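You operate a simulated robot arm through the tools that you are given. There is no shell and no other tool. Be economical: measure what you need, move in short steps, check, and stop when the job is done.

You are at the controls of a simulated robot arm. One attempt, no reset.

TASK
Fetch the teal fluted planter and set it on the packing table.

It is judged by the outcome, as a careful person would: the job done as asked, and still so three seconds after it is handed in. It fails if anything else is knocked over, pushed out of place, dropped, spilled or broken.

THE ROBOT
A 6-joint arm with a two-finger parallel gripper, fixed in place. Base frame: the origin is at the foot of the arm, x ahead of it, y to its left, z up. Lengths are in mm, angles in degrees, forces in N, time in s.
Its first joint turns from -66.0 to 66.0 degrees. Payload 2.45 kg.
The TCP is the grasp point between the finger pads, 24 mm short of the fingertips. In the tool frame z runs along the fingers and y along their closing line. The gripper opens to 68 mm. The fingers are 17 mm wide and 10 mm thick; the gripper's body (40 by 70 mm) begins 41 mm behind the TCP.
Orientation is that of the tool frame in the base frame, as [roll, pitch, yaw] about the fixed x, y, z axes, in that order (R = Rz(yaw) Ry(pitch) Rx(roll)). With the fingers straight down and closing along the base's y, the tool's x points along the base's -x, its y along +y and its z along -z.

THE INTERFACE
- The arm moves only by the tool arm_command. Its arguments are lists of equal length, an entry for each row: "linear": the shift along the base's x, y, z in units of 30 mm (1.0 is 30 mm), a list of three; "rotation": the turn, a rotation vector about the base's x, y, z in units of 6 degrees (1.0 is 6 degrees), a list of three; "jaw": the gripper command, from -1 (fully open) to 1 (shut), values between in proportion. In form: {"linear": [[tx, ty, tz], ...], "rotation": [[ax, ay, az], ...], "jaw": [jaw, ...]}. A call has 1 to 10 rows; each row shifts and turns the commanded pose from where the row before left it. A call with a number of a shift or a turn outside -1 to 1 is refused whole. Each row takes 0.2 s and may step no farther than 50 mm and 8.6 degrees from the row before; otherwise, or with a gripper value out of range, the whole call is refused. A pose out of reach is approached as far as the arm can. The call stops where the force on the tool passes 40 N (or 10 N more than at its start, if that is more) or the arm is blocked; 0.2 s more then pass. The fingers move at their own pace (about 108 mm/s each) and stop on an object; they squeeze with about 23 N. The grip force told is the motor's: it shows also when the fingers shut on nothing. Time passes only in rows, and 0.2 s behind the last, so rows that do not move let the fingers close. The reply holds the time, the measured pose of the TCP, the force on the tool along the base axes, the opening and the grip force, in the units named above and with some noise.
- Cameras (640 x 400 px; columns grow to the right, rows downward): "scene" is fixed at [150.9, 414.9, 1441.8]; the picture's right is [-0.85, -0.53, 0.00], its down [-0.41, 0.65, -0.65] and it looks along [0.34, -0.55, -0.76] (base axes); focal length 214 px, centre (320, 200). "wrist" rides on the gripper at [84, 11, -75] in the tool frame; the picture's right is [-0.13, 0.99, 0.00], its down [-0.60, -0.08, -0.79] and it looks along [-0.79, -0.10, 0.61] (tool axes); focal length 251 px, centre (320, 200).
- camera(camera): a new picture of that camera. The clock stands still meanwhile.
- locate(camera, pixels): for up to 12 pixels [column, row] of the newest picture of that camera ("zoom" is the newest enlarged one), the place [x, y, z] in the base frame of the surface seen there, good to about 2 mm. The clock stands still meanwhile.
- zoom(camera, box): a new picture of the part [left, top, right, bottom] of that camera's present view, enlarged. The clock stands still meanwhile.
- hand_in(): hands the job in; it is judged then, once.

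Go step by step. Measure first, check grasps and placings, and put right what went wrong. The budget is 60 turns and 26 pictures, counting those below and the enlarged ones. Unless the task says otherwise, let go and move clear before handing in, and close with one line.

The tools are called after "Request:" by a JSON object that holds its "api" and its "payload". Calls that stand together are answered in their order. arm_command: Moves the arm, as the interface text tells. Its arguments: {"type":"object","properties":{"linear":{"type":"array"},"rotation":{"type":"array"},"jaw":{"type":"array"}},"required":["linear","rotation","jaw"]} The other tools are called the same way: camera (camera) takes a picture; locate (camera, pixels) gives the place of the surface under pixels of a picture; zoom (camera, box) takes an enlarged picture of a part of a camera's view; hand_in () hands the job in.

At the start:

```text
time_s: 0.0
eef_pos: [379.4, -305.6, 1094.7]
tcp_rot: [179.9, 0.1, -180.0]
wrist_force: [1.0, -0.3, 0.7]
grip_width: 67.9
grasp_force: 0.0
```

scene: 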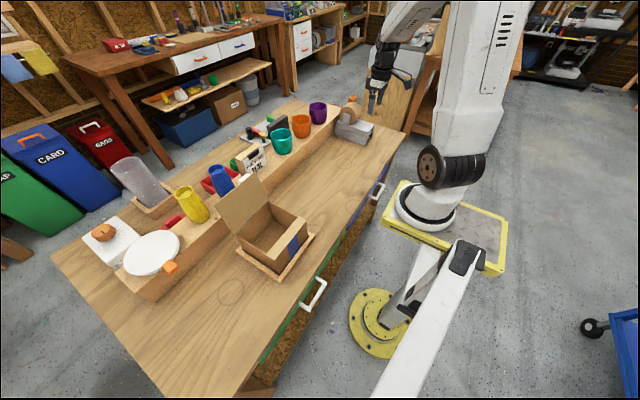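
wrist: 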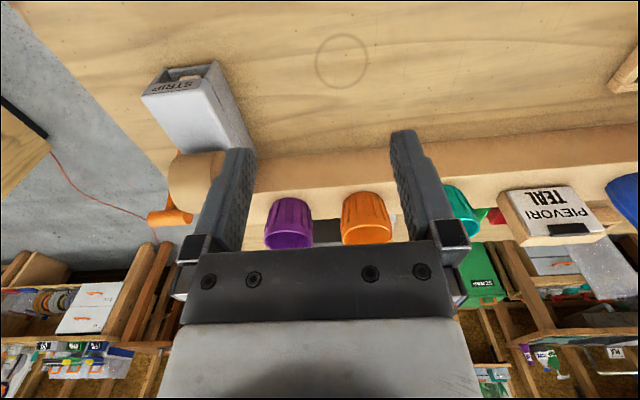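

The scene shows a teal cup near (281,141) on a raised ledge, between orange (301,126) and a sign. I'll zoom in to measure it.

Request:
{"api": "zoom", "payload": {"camera": "scene", "box": [210, 80, 370, 180]}}

Request:
{"api": "zoom", "payload": {"camera": "scene", "box": [50, 140, 370, 340]}}

Request:
{"api": "locate", "payload": {"camera": "scene", "pixels": [[281, 133], [281, 148], [273, 136], [291, 134], [301, 119], [318, 106], [250, 158], [300, 155], [310, 190], [230, 292], [340, 185], [290, 210]]}}

```text
4.00 times, centred on (290, 130) of scene
```

zoom: 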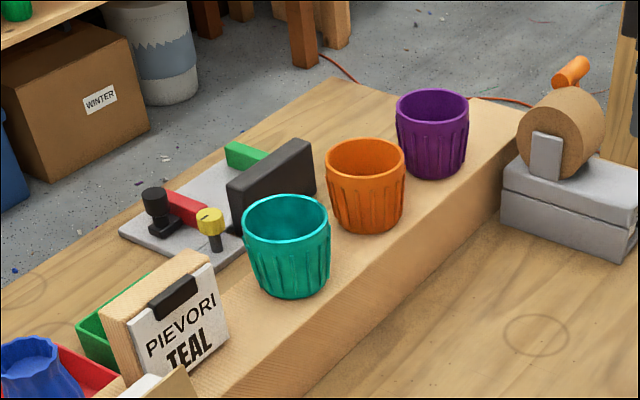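

```text
2.00 times, centred on (210, 240) of scene
```

zoom: 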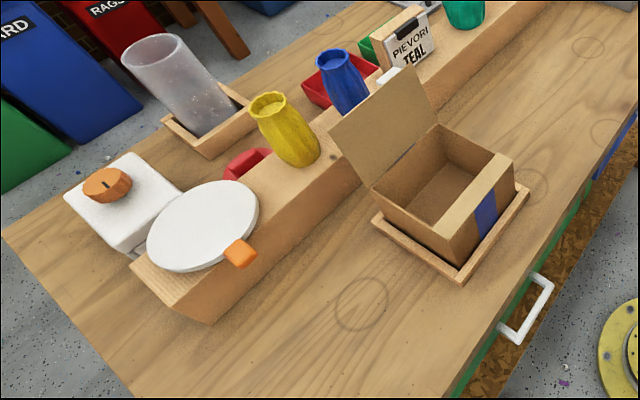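

```text
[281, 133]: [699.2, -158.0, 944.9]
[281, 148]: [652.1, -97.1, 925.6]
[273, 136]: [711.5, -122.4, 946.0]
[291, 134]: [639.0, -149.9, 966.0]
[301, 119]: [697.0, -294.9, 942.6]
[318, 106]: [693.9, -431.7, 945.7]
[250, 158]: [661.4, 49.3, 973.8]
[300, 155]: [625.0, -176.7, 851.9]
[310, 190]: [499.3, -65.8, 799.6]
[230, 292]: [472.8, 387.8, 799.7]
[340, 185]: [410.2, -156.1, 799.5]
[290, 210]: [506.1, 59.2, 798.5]
```

The bench's lower surface measures z≈800, and the ledge carrying the planter is about 890. I'll look closely for what is meant by "packing table", at the left end and around the arm.

Request:
{"api": "zoom", "payload": {"camera": "scene", "box": [70, 140, 230, 300]}}

Request:
{"api": "zoom", "payload": {"camera": "scene", "box": [330, 40, 490, 140]}}

Request:
{"api": "locate", "payload": {"camera": "scene", "pixels": [[150, 253], [100, 250], [190, 200], [420, 90], [405, 60], [270, 235], [130, 300], [300, 90], [228, 305], [345, 130], [60, 250], [165, 25]]}}

```text
2.50 times, centred on (150, 220) of scene
```

zoom: 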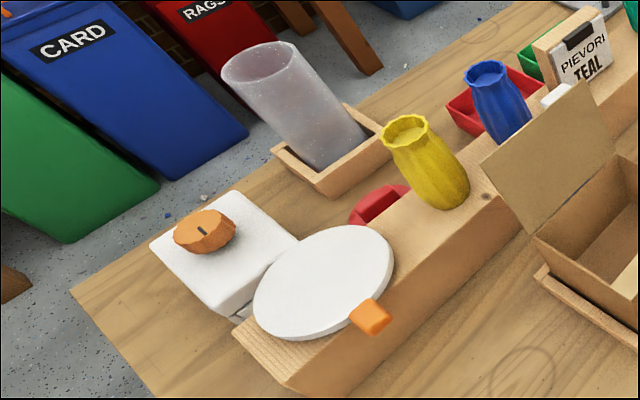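

```text
4.00 times, centred on (410, 90) of scene
```

zoom: 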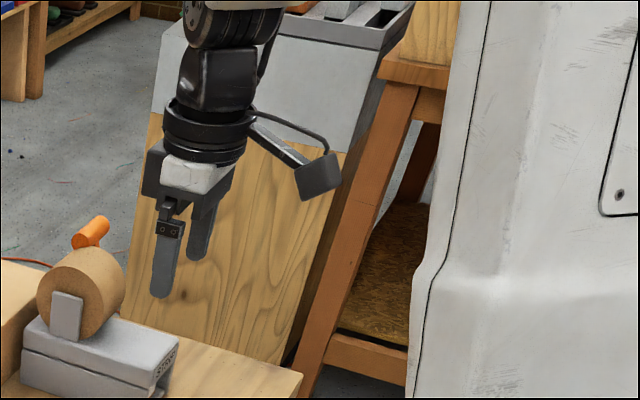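

```text
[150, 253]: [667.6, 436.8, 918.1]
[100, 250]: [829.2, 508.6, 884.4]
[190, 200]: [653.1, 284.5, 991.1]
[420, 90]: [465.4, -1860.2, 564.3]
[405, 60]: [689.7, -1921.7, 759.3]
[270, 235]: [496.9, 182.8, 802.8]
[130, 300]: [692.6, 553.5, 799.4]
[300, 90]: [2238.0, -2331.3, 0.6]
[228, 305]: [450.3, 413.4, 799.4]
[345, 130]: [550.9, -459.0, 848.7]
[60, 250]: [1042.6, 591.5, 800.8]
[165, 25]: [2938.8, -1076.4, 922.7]
```

The bench with tape dispenser and carton is the packing table (surface z≈800); the planters stand on a ledge on it. I'll move so the wrist camera faces the teal planter and measure its size.

Request:
{"api": "arm_command", "payload": {"linear": [[0.5, 1, 0], [0.5, 1, 0], [0.5, 1, 0], [0.5, 1, 0], [0.5, 1, 0], [0.5, 0.8, 0], [0, 0, 0]], "rotation": [[0, 0, 0], [0, 0, 0], [0, 0, 0], [0, 0, 0], [0, 0, 0], [0, 0, 0], [0, 0, 0]], "jaw": [-1, -1, -1, -1, -1, -1, -1]}}

Request:
{"api": "camera", "payload": {"camera": "wrist"}}

```text
time_s: 1.6
eef_pos: [470.8, -132.6, 1096.9]
tcp_rot: [179.9, 0.1, -180.0]
wrist_force: [-0.1, 0.2, 0.9]
grip_width: 68.1
grasp_force: 0.0
```

```text
19 pictures are left
```

wrist: 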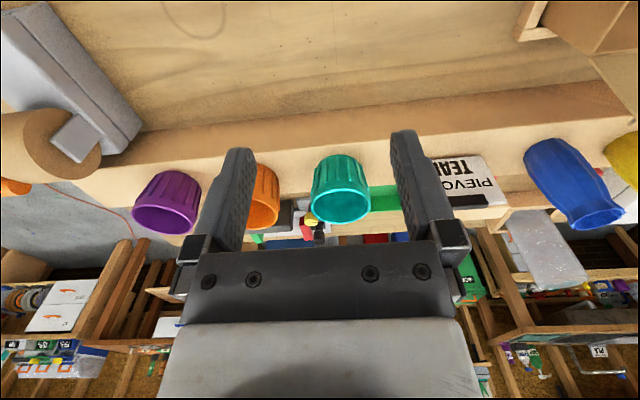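

The teal planter is at (341,188) in the wrist view, upright. I'll enlarge it and measure its rim and body.

Request:
{"api": "zoom", "payload": {"camera": "wrist", "box": [280, 130, 400, 240]}}

Request:
{"api": "locate", "payload": {"camera": "wrist", "pixels": [[341, 190], [313, 205], [368, 208], [341, 218], [341, 200], [341, 157], [319, 165], [365, 167], [341, 150], [341, 130], [390, 200], [470, 210]]}}

```text
3.64 times, centred on (340, 185) of wrist
```

zoom: 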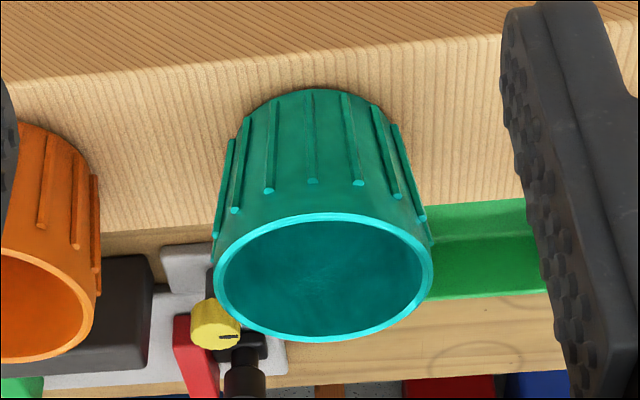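

```text
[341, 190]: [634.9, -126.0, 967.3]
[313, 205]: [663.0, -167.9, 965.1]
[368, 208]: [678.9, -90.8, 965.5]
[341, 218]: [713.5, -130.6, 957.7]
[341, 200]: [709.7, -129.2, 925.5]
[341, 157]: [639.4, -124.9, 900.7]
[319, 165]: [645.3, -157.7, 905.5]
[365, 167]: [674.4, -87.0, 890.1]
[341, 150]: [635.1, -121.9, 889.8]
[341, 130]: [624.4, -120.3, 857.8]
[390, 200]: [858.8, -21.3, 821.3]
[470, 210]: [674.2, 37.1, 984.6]
```

Rim is ~80 mm wide (x 635–713, y −168…−90), too wide for the 68 mm opening, so I'll grip the wall with one finger inside. Refining rim points on the enlarged picture.

Request:
{"api": "locate", "payload": {"camera": "zoom", "pixels": [[217, 285], [429, 275], [424, 275], [318, 216], [318, 337], [395, 232], [250, 235], [400, 320], [250, 322], [320, 290], [320, 240], [427, 250]]}}

```text
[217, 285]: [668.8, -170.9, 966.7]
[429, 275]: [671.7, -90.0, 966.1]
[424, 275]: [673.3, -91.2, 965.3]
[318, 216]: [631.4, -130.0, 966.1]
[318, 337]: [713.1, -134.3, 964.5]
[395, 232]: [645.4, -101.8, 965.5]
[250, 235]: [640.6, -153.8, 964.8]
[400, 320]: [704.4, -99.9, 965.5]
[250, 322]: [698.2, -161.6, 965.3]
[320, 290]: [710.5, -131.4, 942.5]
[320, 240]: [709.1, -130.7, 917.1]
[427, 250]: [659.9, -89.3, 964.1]
```

Rim centre is (672,−130.5), radius ~41, left wall at y≈−91. I'll move above that wall with the fingers straddling it, keeping high.

Request:
{"api": "arm_command", "payload": {"linear": [[0.95, 0.2, 0], [0.95, 0.2, 0], [0.95, 0.2, 0], [0.95, 0.2, 0], [0.95, 0.2, 0], [0.95, 0.2, 0], [0.95, 0.17, 0], [0, 0, -1], [0, 0, -0.8], [0, 0, 0]], "rotation": [[0, 0, 0], [0, 0, 0], [0, 0, 0], [0, 0, 0], [0, 0, 0], [0, 0, 0], [0, 0, 0], [0, 0, 0], [0, 0, 0], [0, 0, 0]], "jaw": [-1, -1, -1, -1, -1, -1, -1, -1, -1, -1]}}

Request:
{"api": "zoom", "payload": {"camera": "scene", "box": [210, 60, 370, 180]}}

```text
time_s: 3.8
eef_pos: [667.5, -92.6, 1041.9]
tcp_rot: [-180.0, 0.1, 180.0]
wrist_force: [0.0, -0.7, -0.3]
grip_width: 68.1
grasp_force: 0.1
```

```text
3.33 times, centred on (290, 120) of scene
```

zoom: 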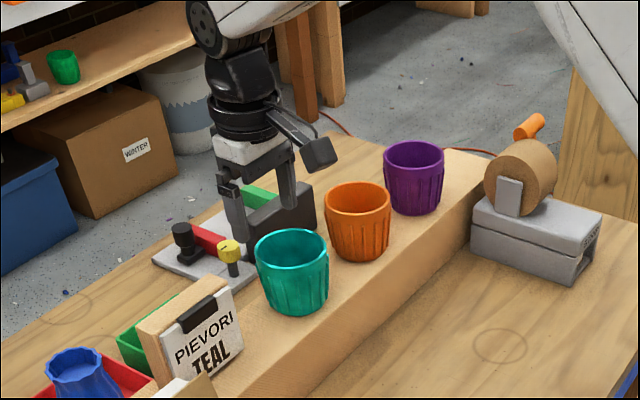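

Positioned above the left wall at (667.5,−92.6), nothing touched. Descending 100 mm to put the rim 25 mm above the TCP.

Request:
{"api": "arm_command", "payload": {"linear": [[0.13, 0.03, -0.8], [0, 0, -0.8], [0, 0, -0.6], [0, 0, -0.6], [0, 0, -0.5], [0, 0, 0]], "rotation": [[0, 0, 0], [0, 0, 0], [0, 0, 0], [0, 0, 0], [0, 0, 0], [0, 0, 0]], "jaw": [-1, -1, -1, -1, -1, -1]}}

Request:
{"api": "camera", "payload": {"camera": "wrist"}}

```text
time_s: 5.2
eef_pos: [670.1, -91.5, 942.0]
tcp_rot: [180.0, 0.1, -180.0]
wrist_force: [-1.0, -0.7, 0.5]
grip_width: 68.1
grasp_force: 0.0
```

```text
16 pictures are left
```

wrist: 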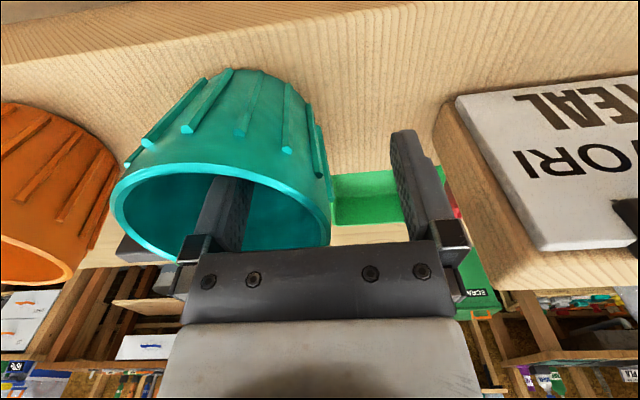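

One finger is inside the planter at (225,215) and the other outside at (415,190), with the wall between. I'll close the jaw.

Request:
{"api": "arm_command", "payload": {"linear": [[0, 0, 0], [0, 0, 0], [0, 0, 0], [0, 0, 0]], "rotation": [[0, 0, 0], [0, 0, 0], [0, 0, 0], [0, 0, 0]], "jaw": [0, 1, 1, 1]}}

Request:
{"api": "camera", "payload": {"camera": "wrist"}}

```text
time_s: 6.2
eef_pos: [672.0, -91.8, 944.5]
tcp_rot: [-180.0, 0.4, -179.9]
wrist_force: [5.1, -1.9, 16.9]
grip_width: 9.1
grasp_force: 23.3
```

```text
15 pictures are left
```

wrist: 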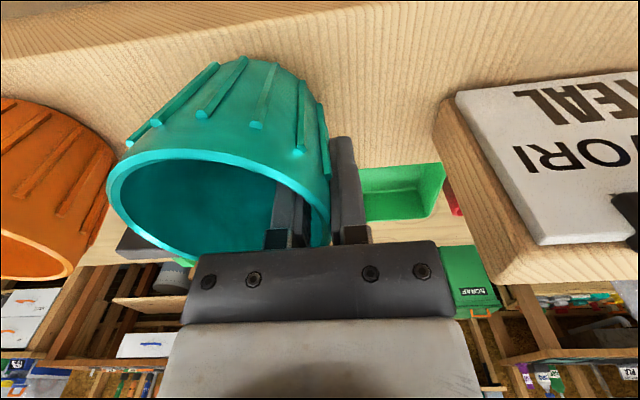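

The wall is gripped (opening 9.1, 23 N), with the cup tilted slightly by its taper. Lifting gently 45 mm and checking.

Request:
{"api": "arm_command", "payload": {"linear": [[0, 0, 0.3], [0, 0, 0.4], [0, 0, 0.4], [0, 0, 0.4], [0, 0, 0]], "rotation": [[0, 0, 0], [0, 0, 0], [0, 0, 0], [0, 0, 0], [0, 0, 0]], "jaw": [1, 1, 1, 1, 1]}}

Request:
{"api": "camera", "payload": {"camera": "wrist"}}

Request:
{"api": "zoom", "payload": {"camera": "scene", "box": [210, 60, 370, 180]}}

```text
time_s: 7.4
eef_pos: [672.3, -89.4, 987.2]
tcp_rot: [-180.0, -0.1, 180.0]
wrist_force: [0.2, 0.1, -0.8]
grip_width: 5.0
grasp_force: 22.9
```

```text
14 pictures are left
```

wrist: 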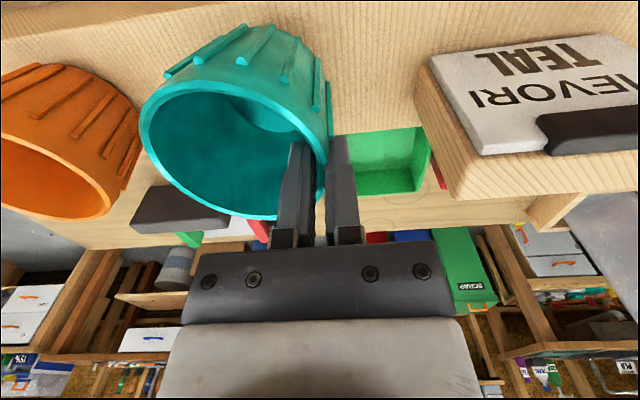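

```text
3.33 times, centred on (290, 120) of scene
```

zoom: 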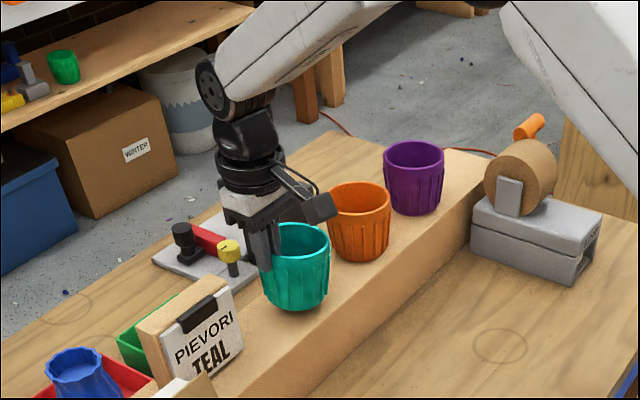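

The opening dropped to 5.0 and the rim is now lower on the fingers, so the fingers slid up the wall. I'll measure whether the planter is off the ledge.

Request:
{"api": "locate", "payload": {"camera": "wrist", "pixels": [[225, 86], [146, 135], [321, 160], [245, 213], [302, 117], [240, 50], [170, 75], [285, 75], [270, 30], [250, 115], [230, 150], [190, 190]]}}

```text
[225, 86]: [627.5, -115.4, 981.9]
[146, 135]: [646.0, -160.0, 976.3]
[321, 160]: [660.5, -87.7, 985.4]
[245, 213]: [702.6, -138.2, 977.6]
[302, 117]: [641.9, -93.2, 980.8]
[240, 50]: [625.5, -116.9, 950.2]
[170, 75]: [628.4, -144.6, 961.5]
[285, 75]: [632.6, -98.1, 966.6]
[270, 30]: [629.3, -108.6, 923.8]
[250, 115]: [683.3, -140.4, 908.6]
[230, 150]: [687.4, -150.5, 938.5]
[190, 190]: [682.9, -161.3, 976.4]
```

The rim is now at z≈976–985 (from 966), so it's lifted ~10–15 mm with a tilt of about 6° after slipping along the fingers. I'll raise a further 9 mm and wait, to see whether it is slipping.

Request:
{"api": "arm_command", "payload": {"linear": [[0, 0, 0.1], [0, 0, 0.1], [0, 0, 0.1], [0, 0, 0], [0, 0, 0], [0, 0, 0]], "rotation": [[0, 0, 0], [0, 0, 0], [0, 0, 0], [0, 0, 0], [0, 0, 0], [0, 0, 0]], "jaw": [1, 1, 1, 1, 1, 1]}}

Request:
{"api": "camera", "payload": {"camera": "wrist"}}

Request:
{"api": "locate", "payload": {"camera": "wrist", "pixels": [[225, 86], [146, 135], [321, 160], [245, 213], [302, 117], [240, 50]]}}

```text
time_s: 8.8
eef_pos: [672.9, -88.4, 997.8]
tcp_rot: [180.0, 0.1, -180.0]
wrist_force: [0.1, -0.7, -0.6]
grip_width: 4.6
grasp_force: 23.5
```

```text
12 pictures are left
```

wrist: 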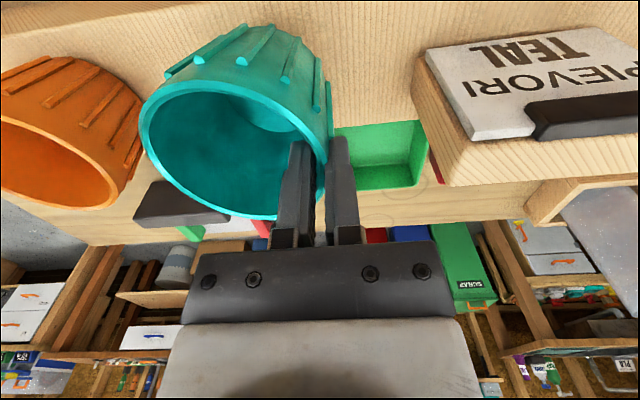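

```text
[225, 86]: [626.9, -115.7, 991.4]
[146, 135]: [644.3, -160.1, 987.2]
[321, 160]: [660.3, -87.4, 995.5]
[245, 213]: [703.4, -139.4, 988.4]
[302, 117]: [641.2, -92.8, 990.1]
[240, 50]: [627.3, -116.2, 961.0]
```

The planter moved exactly with the gripper (rim up 10 mm), so the hold is stable. I'll lift 30 mm, carry it in front of the ledge over clear table, and counter-rotate −6.5° about x to level it.

Request:
{"api": "arm_command", "payload": {"linear": [[0, 0, 0.5], [0, 0, 0.5], [-0.5, 0, 0], [-0.7, 0, 0], [-0.8, 0, 0], [-0.8, 0, 0], [-0.8, -0.2, 0], [-0.8, -0.3, 0], [-0.8, -0.3, 0], [-0.7, -0.2, 0]], "rotation": [[0, 0, 0], [0, 0, 0], [0, 0, 0], [0, 0, 0], [-0.2, 0, 0], [-0.2, 0, 0], [-0.2, 0, 0], [-0.2, 0, 0], [-0.2, 0, 0], [-0.08, 0, 0]], "jaw": [1, 1, 1, 1, 1, 1, 1, 1, 1, 1]}}

Request:
{"api": "camera", "payload": {"camera": "wrist"}}

Request:
{"api": "zoom", "payload": {"camera": "scene", "box": [220, 80, 420, 240]}}

```text
time_s: 11.0
eef_pos: [493.5, -120.1, 1027.0]
tcp_rot: [-173.5, 0.0, -179.9]
wrist_force: [0.0, -0.4, -1.5]
grip_width: 4.7
grasp_force: 22.9
```

```text
11 pictures are left
```

wrist: 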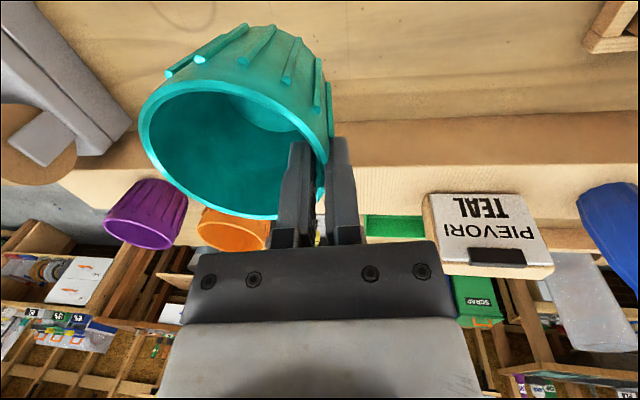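

```text
2.50 times, centred on (320, 160) of scene
```

zoom: 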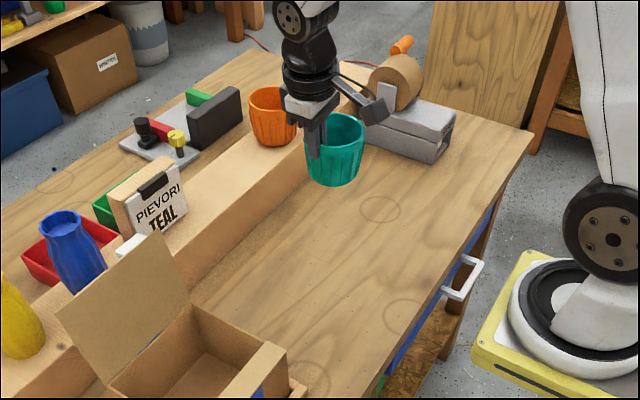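

The planter is held at (235,120) in the wrist view over clear table. Measuring its rim for level and height.

Request:
{"api": "locate", "payload": {"camera": "wrist", "pixels": [[225, 86], [146, 135], [321, 160], [245, 213], [302, 117], [180, 97]]}}

Request:
{"api": "locate", "payload": {"camera": "zoom", "pixels": [[380, 210], [330, 240], [270, 240], [440, 180], [300, 200], [340, 182]]}}

```text
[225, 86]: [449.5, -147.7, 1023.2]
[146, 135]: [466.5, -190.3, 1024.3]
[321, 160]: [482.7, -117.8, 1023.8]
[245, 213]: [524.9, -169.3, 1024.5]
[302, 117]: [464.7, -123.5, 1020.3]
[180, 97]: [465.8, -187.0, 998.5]
```

```text
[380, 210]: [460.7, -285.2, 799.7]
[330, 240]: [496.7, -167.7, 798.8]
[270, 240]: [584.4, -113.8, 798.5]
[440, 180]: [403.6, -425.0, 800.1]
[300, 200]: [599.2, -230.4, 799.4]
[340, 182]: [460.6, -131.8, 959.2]
```

Rim is level at z≈1024, with bare table (z≈799) below at (497,−168). Lowering 132 mm first, leaving ~15 mm.

Request:
{"api": "arm_command", "payload": {"linear": [[0, 0, -0.5], [0, 0, -0.8], [0, 0, -0.8], [0, 0, -0.8], [0, 0, -0.7], [0, 0, -0.5], [0, 0, -0.3], [0, 0, 0]], "rotation": [[0, 0, 0], [0, 0, 0], [0, 0, 0], [0, 0, 0], [0, 0, 0], [0, 0, 0], [0, 0, 0], [0, 0, 0]], "jaw": [1, 1, 1, 1, 1, 1, 1, 1]}}

Request:
{"api": "zoom", "payload": {"camera": "scene", "box": [260, 110, 420, 210]}}

```text
time_s: 12.8
eef_pos: [496.6, -120.1, 894.4]
tcp_rot: [-173.4, 0.1, 180.0]
wrist_force: [0.8, -0.4, -1.0]
grip_width: 4.6
grasp_force: 23.0
```

```text
4.00 times, centred on (340, 160) of scene
```

zoom: 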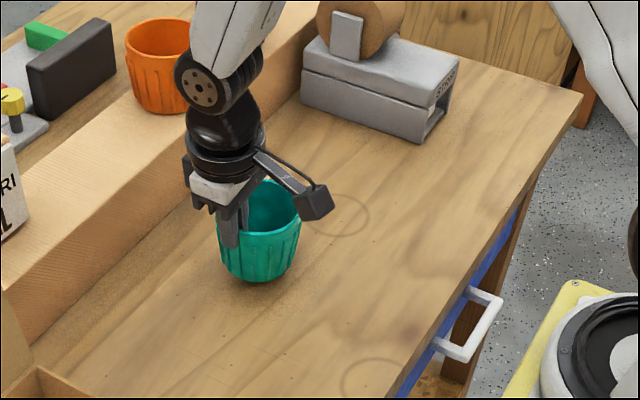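

The planter hangs just above the table at z_TCP 894. Lowering in 3 mm steps until contact shows.

Request:
{"api": "arm_command", "payload": {"linear": [[0, 0, -0.1], [0, 0, -0.1], [0, 0, -0.1], [0, 0, -0.1], [0, 0, -0.03], [0, 0, 0]], "rotation": [[0, 0, 0], [0, 0, 0], [0, 0, 0], [0, 0, 0], [0, 0, 0], [0, 0, 0]], "jaw": [1, 1, 1, 1, 1, 1]}}

```text
time_s: 14.2
eef_pos: [495.6, -120.5, 882.0]
tcp_rot: [-173.5, 0.1, 180.0]
wrist_force: [0.6, 0.4, -0.3]
grip_width: 4.3
grasp_force: 22.9
```

No contact force yet at z 882; continuing in 1.5 mm steps.

Request:
{"api": "arm_command", "payload": {"linear": [[0, 0, -0.05], [0, 0, -0.05], [0, 0, 0]], "rotation": [[0, 0, 0], [0, 0, 0], [0, 0, 0]], "jaw": [1, 1, 1]}}

Request:
{"api": "zoom", "payload": {"camera": "scene", "box": [290, 140, 350, 190]}}

```text
time_s: 15.0
eef_pos: [494.4, -120.0, 878.4]
tcp_rot: [-173.4, 0.0, 180.0]
wrist_force: [-1.0, -0.5, 3.3]
grip_width: 3.7
grasp_force: 22.8
```

```text
8.00 times, centred on (320, 165) of scene
```

zoom: 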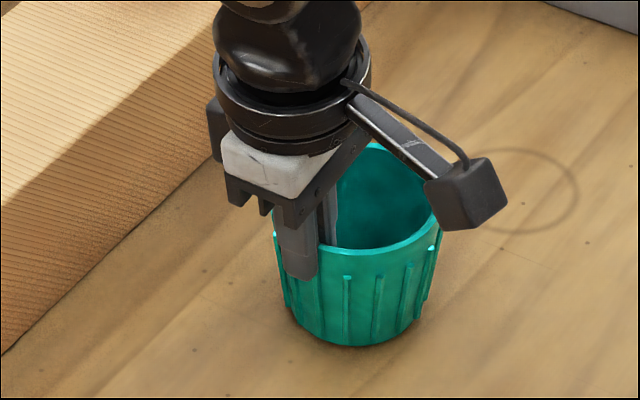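

Force z rose to 3.3 N: the planter rests on the table. Opening gently, partway.

Request:
{"api": "arm_command", "payload": {"linear": [[0, 0, 0], [0, 0, 0], [0, 0, 0], [0, 0, 0]], "rotation": [[0, 0, 0], [0, 0, 0], [0, 0, 0], [0, 0, 0]], "jaw": [0.75, 0.5, 0.3, 0.3]}}

Request:
{"api": "camera", "payload": {"camera": "wrist"}}

```text
time_s: 16.0
eef_pos: [496.6, -119.5, 878.3]
tcp_rot: [-173.5, 0.1, 179.9]
wrist_force: [0.0, 0.1, -0.2]
grip_width: 23.8
grasp_force: 0.2
```

```text
7 pictures are left
```

wrist: 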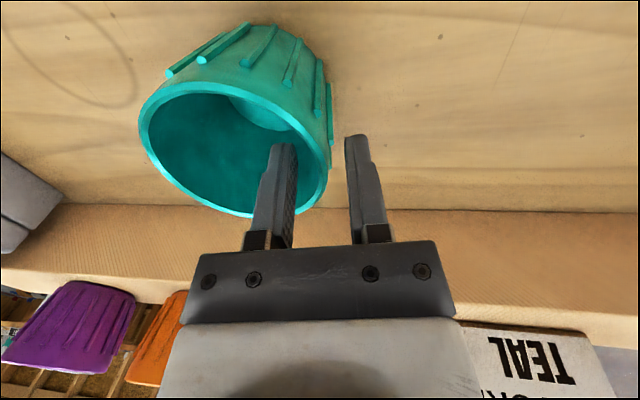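

The fingers at (275,190) and (360,190) are both clear of the rim and the planter stands still. Raising straight up.

Request:
{"api": "arm_command", "payload": {"linear": [[0, 0, 0.3], [0, 0, 0.6], [0, 0, 0.9], [0, 0, 1], [0, 0, 1], [0, 0, 1], [-0.5, 0.5, 0.5], [0, 0, 0]], "rotation": [[0, 0, 0], [0, 0, 0], [0, 0, 0], [0, 0, 0], [0, 0, 0], [0, 0, 0], [0, 0, 0], [0, 0, 0]], "jaw": [0.3, 0.3, 0.3, 0.3, 0.3, 0.3, 0.3, 0.3]}}

Request:
{"api": "camera", "payload": {"camera": "scene"}}

Request:
{"api": "locate", "payload": {"camera": "scene", "pixels": [[325, 155], [325, 180], [301, 126], [318, 112]]}}

```text
time_s: 17.8
eef_pos: [480.1, -105.1, 1037.1]
tcp_rot: [-173.5, 0.2, 179.9]
wrist_force: [-0.7, -0.4, -0.6]
grip_width: 23.7
grasp_force: 0.1
```

```text
6 pictures are left
```

scene: 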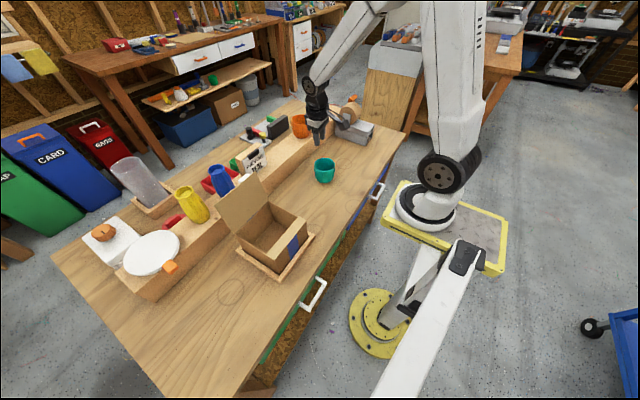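

```text
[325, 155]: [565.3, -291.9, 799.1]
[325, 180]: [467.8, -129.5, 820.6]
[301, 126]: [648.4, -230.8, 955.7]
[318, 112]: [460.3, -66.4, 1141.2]
```

The planter stands upright on the table at (325,170), the gripper is clear above it, and everything else in the scene picture looks as it did at the start. I'm handing in.

Request:
{"api": "hand_in", "payload": {}}

```text
The job is handed in.
```

The teal fluted planter is standing upright on the packing table, which I took to be the workbench with the tape dispenser and carton; the gripper is clear of it and I saw nothing else moved.
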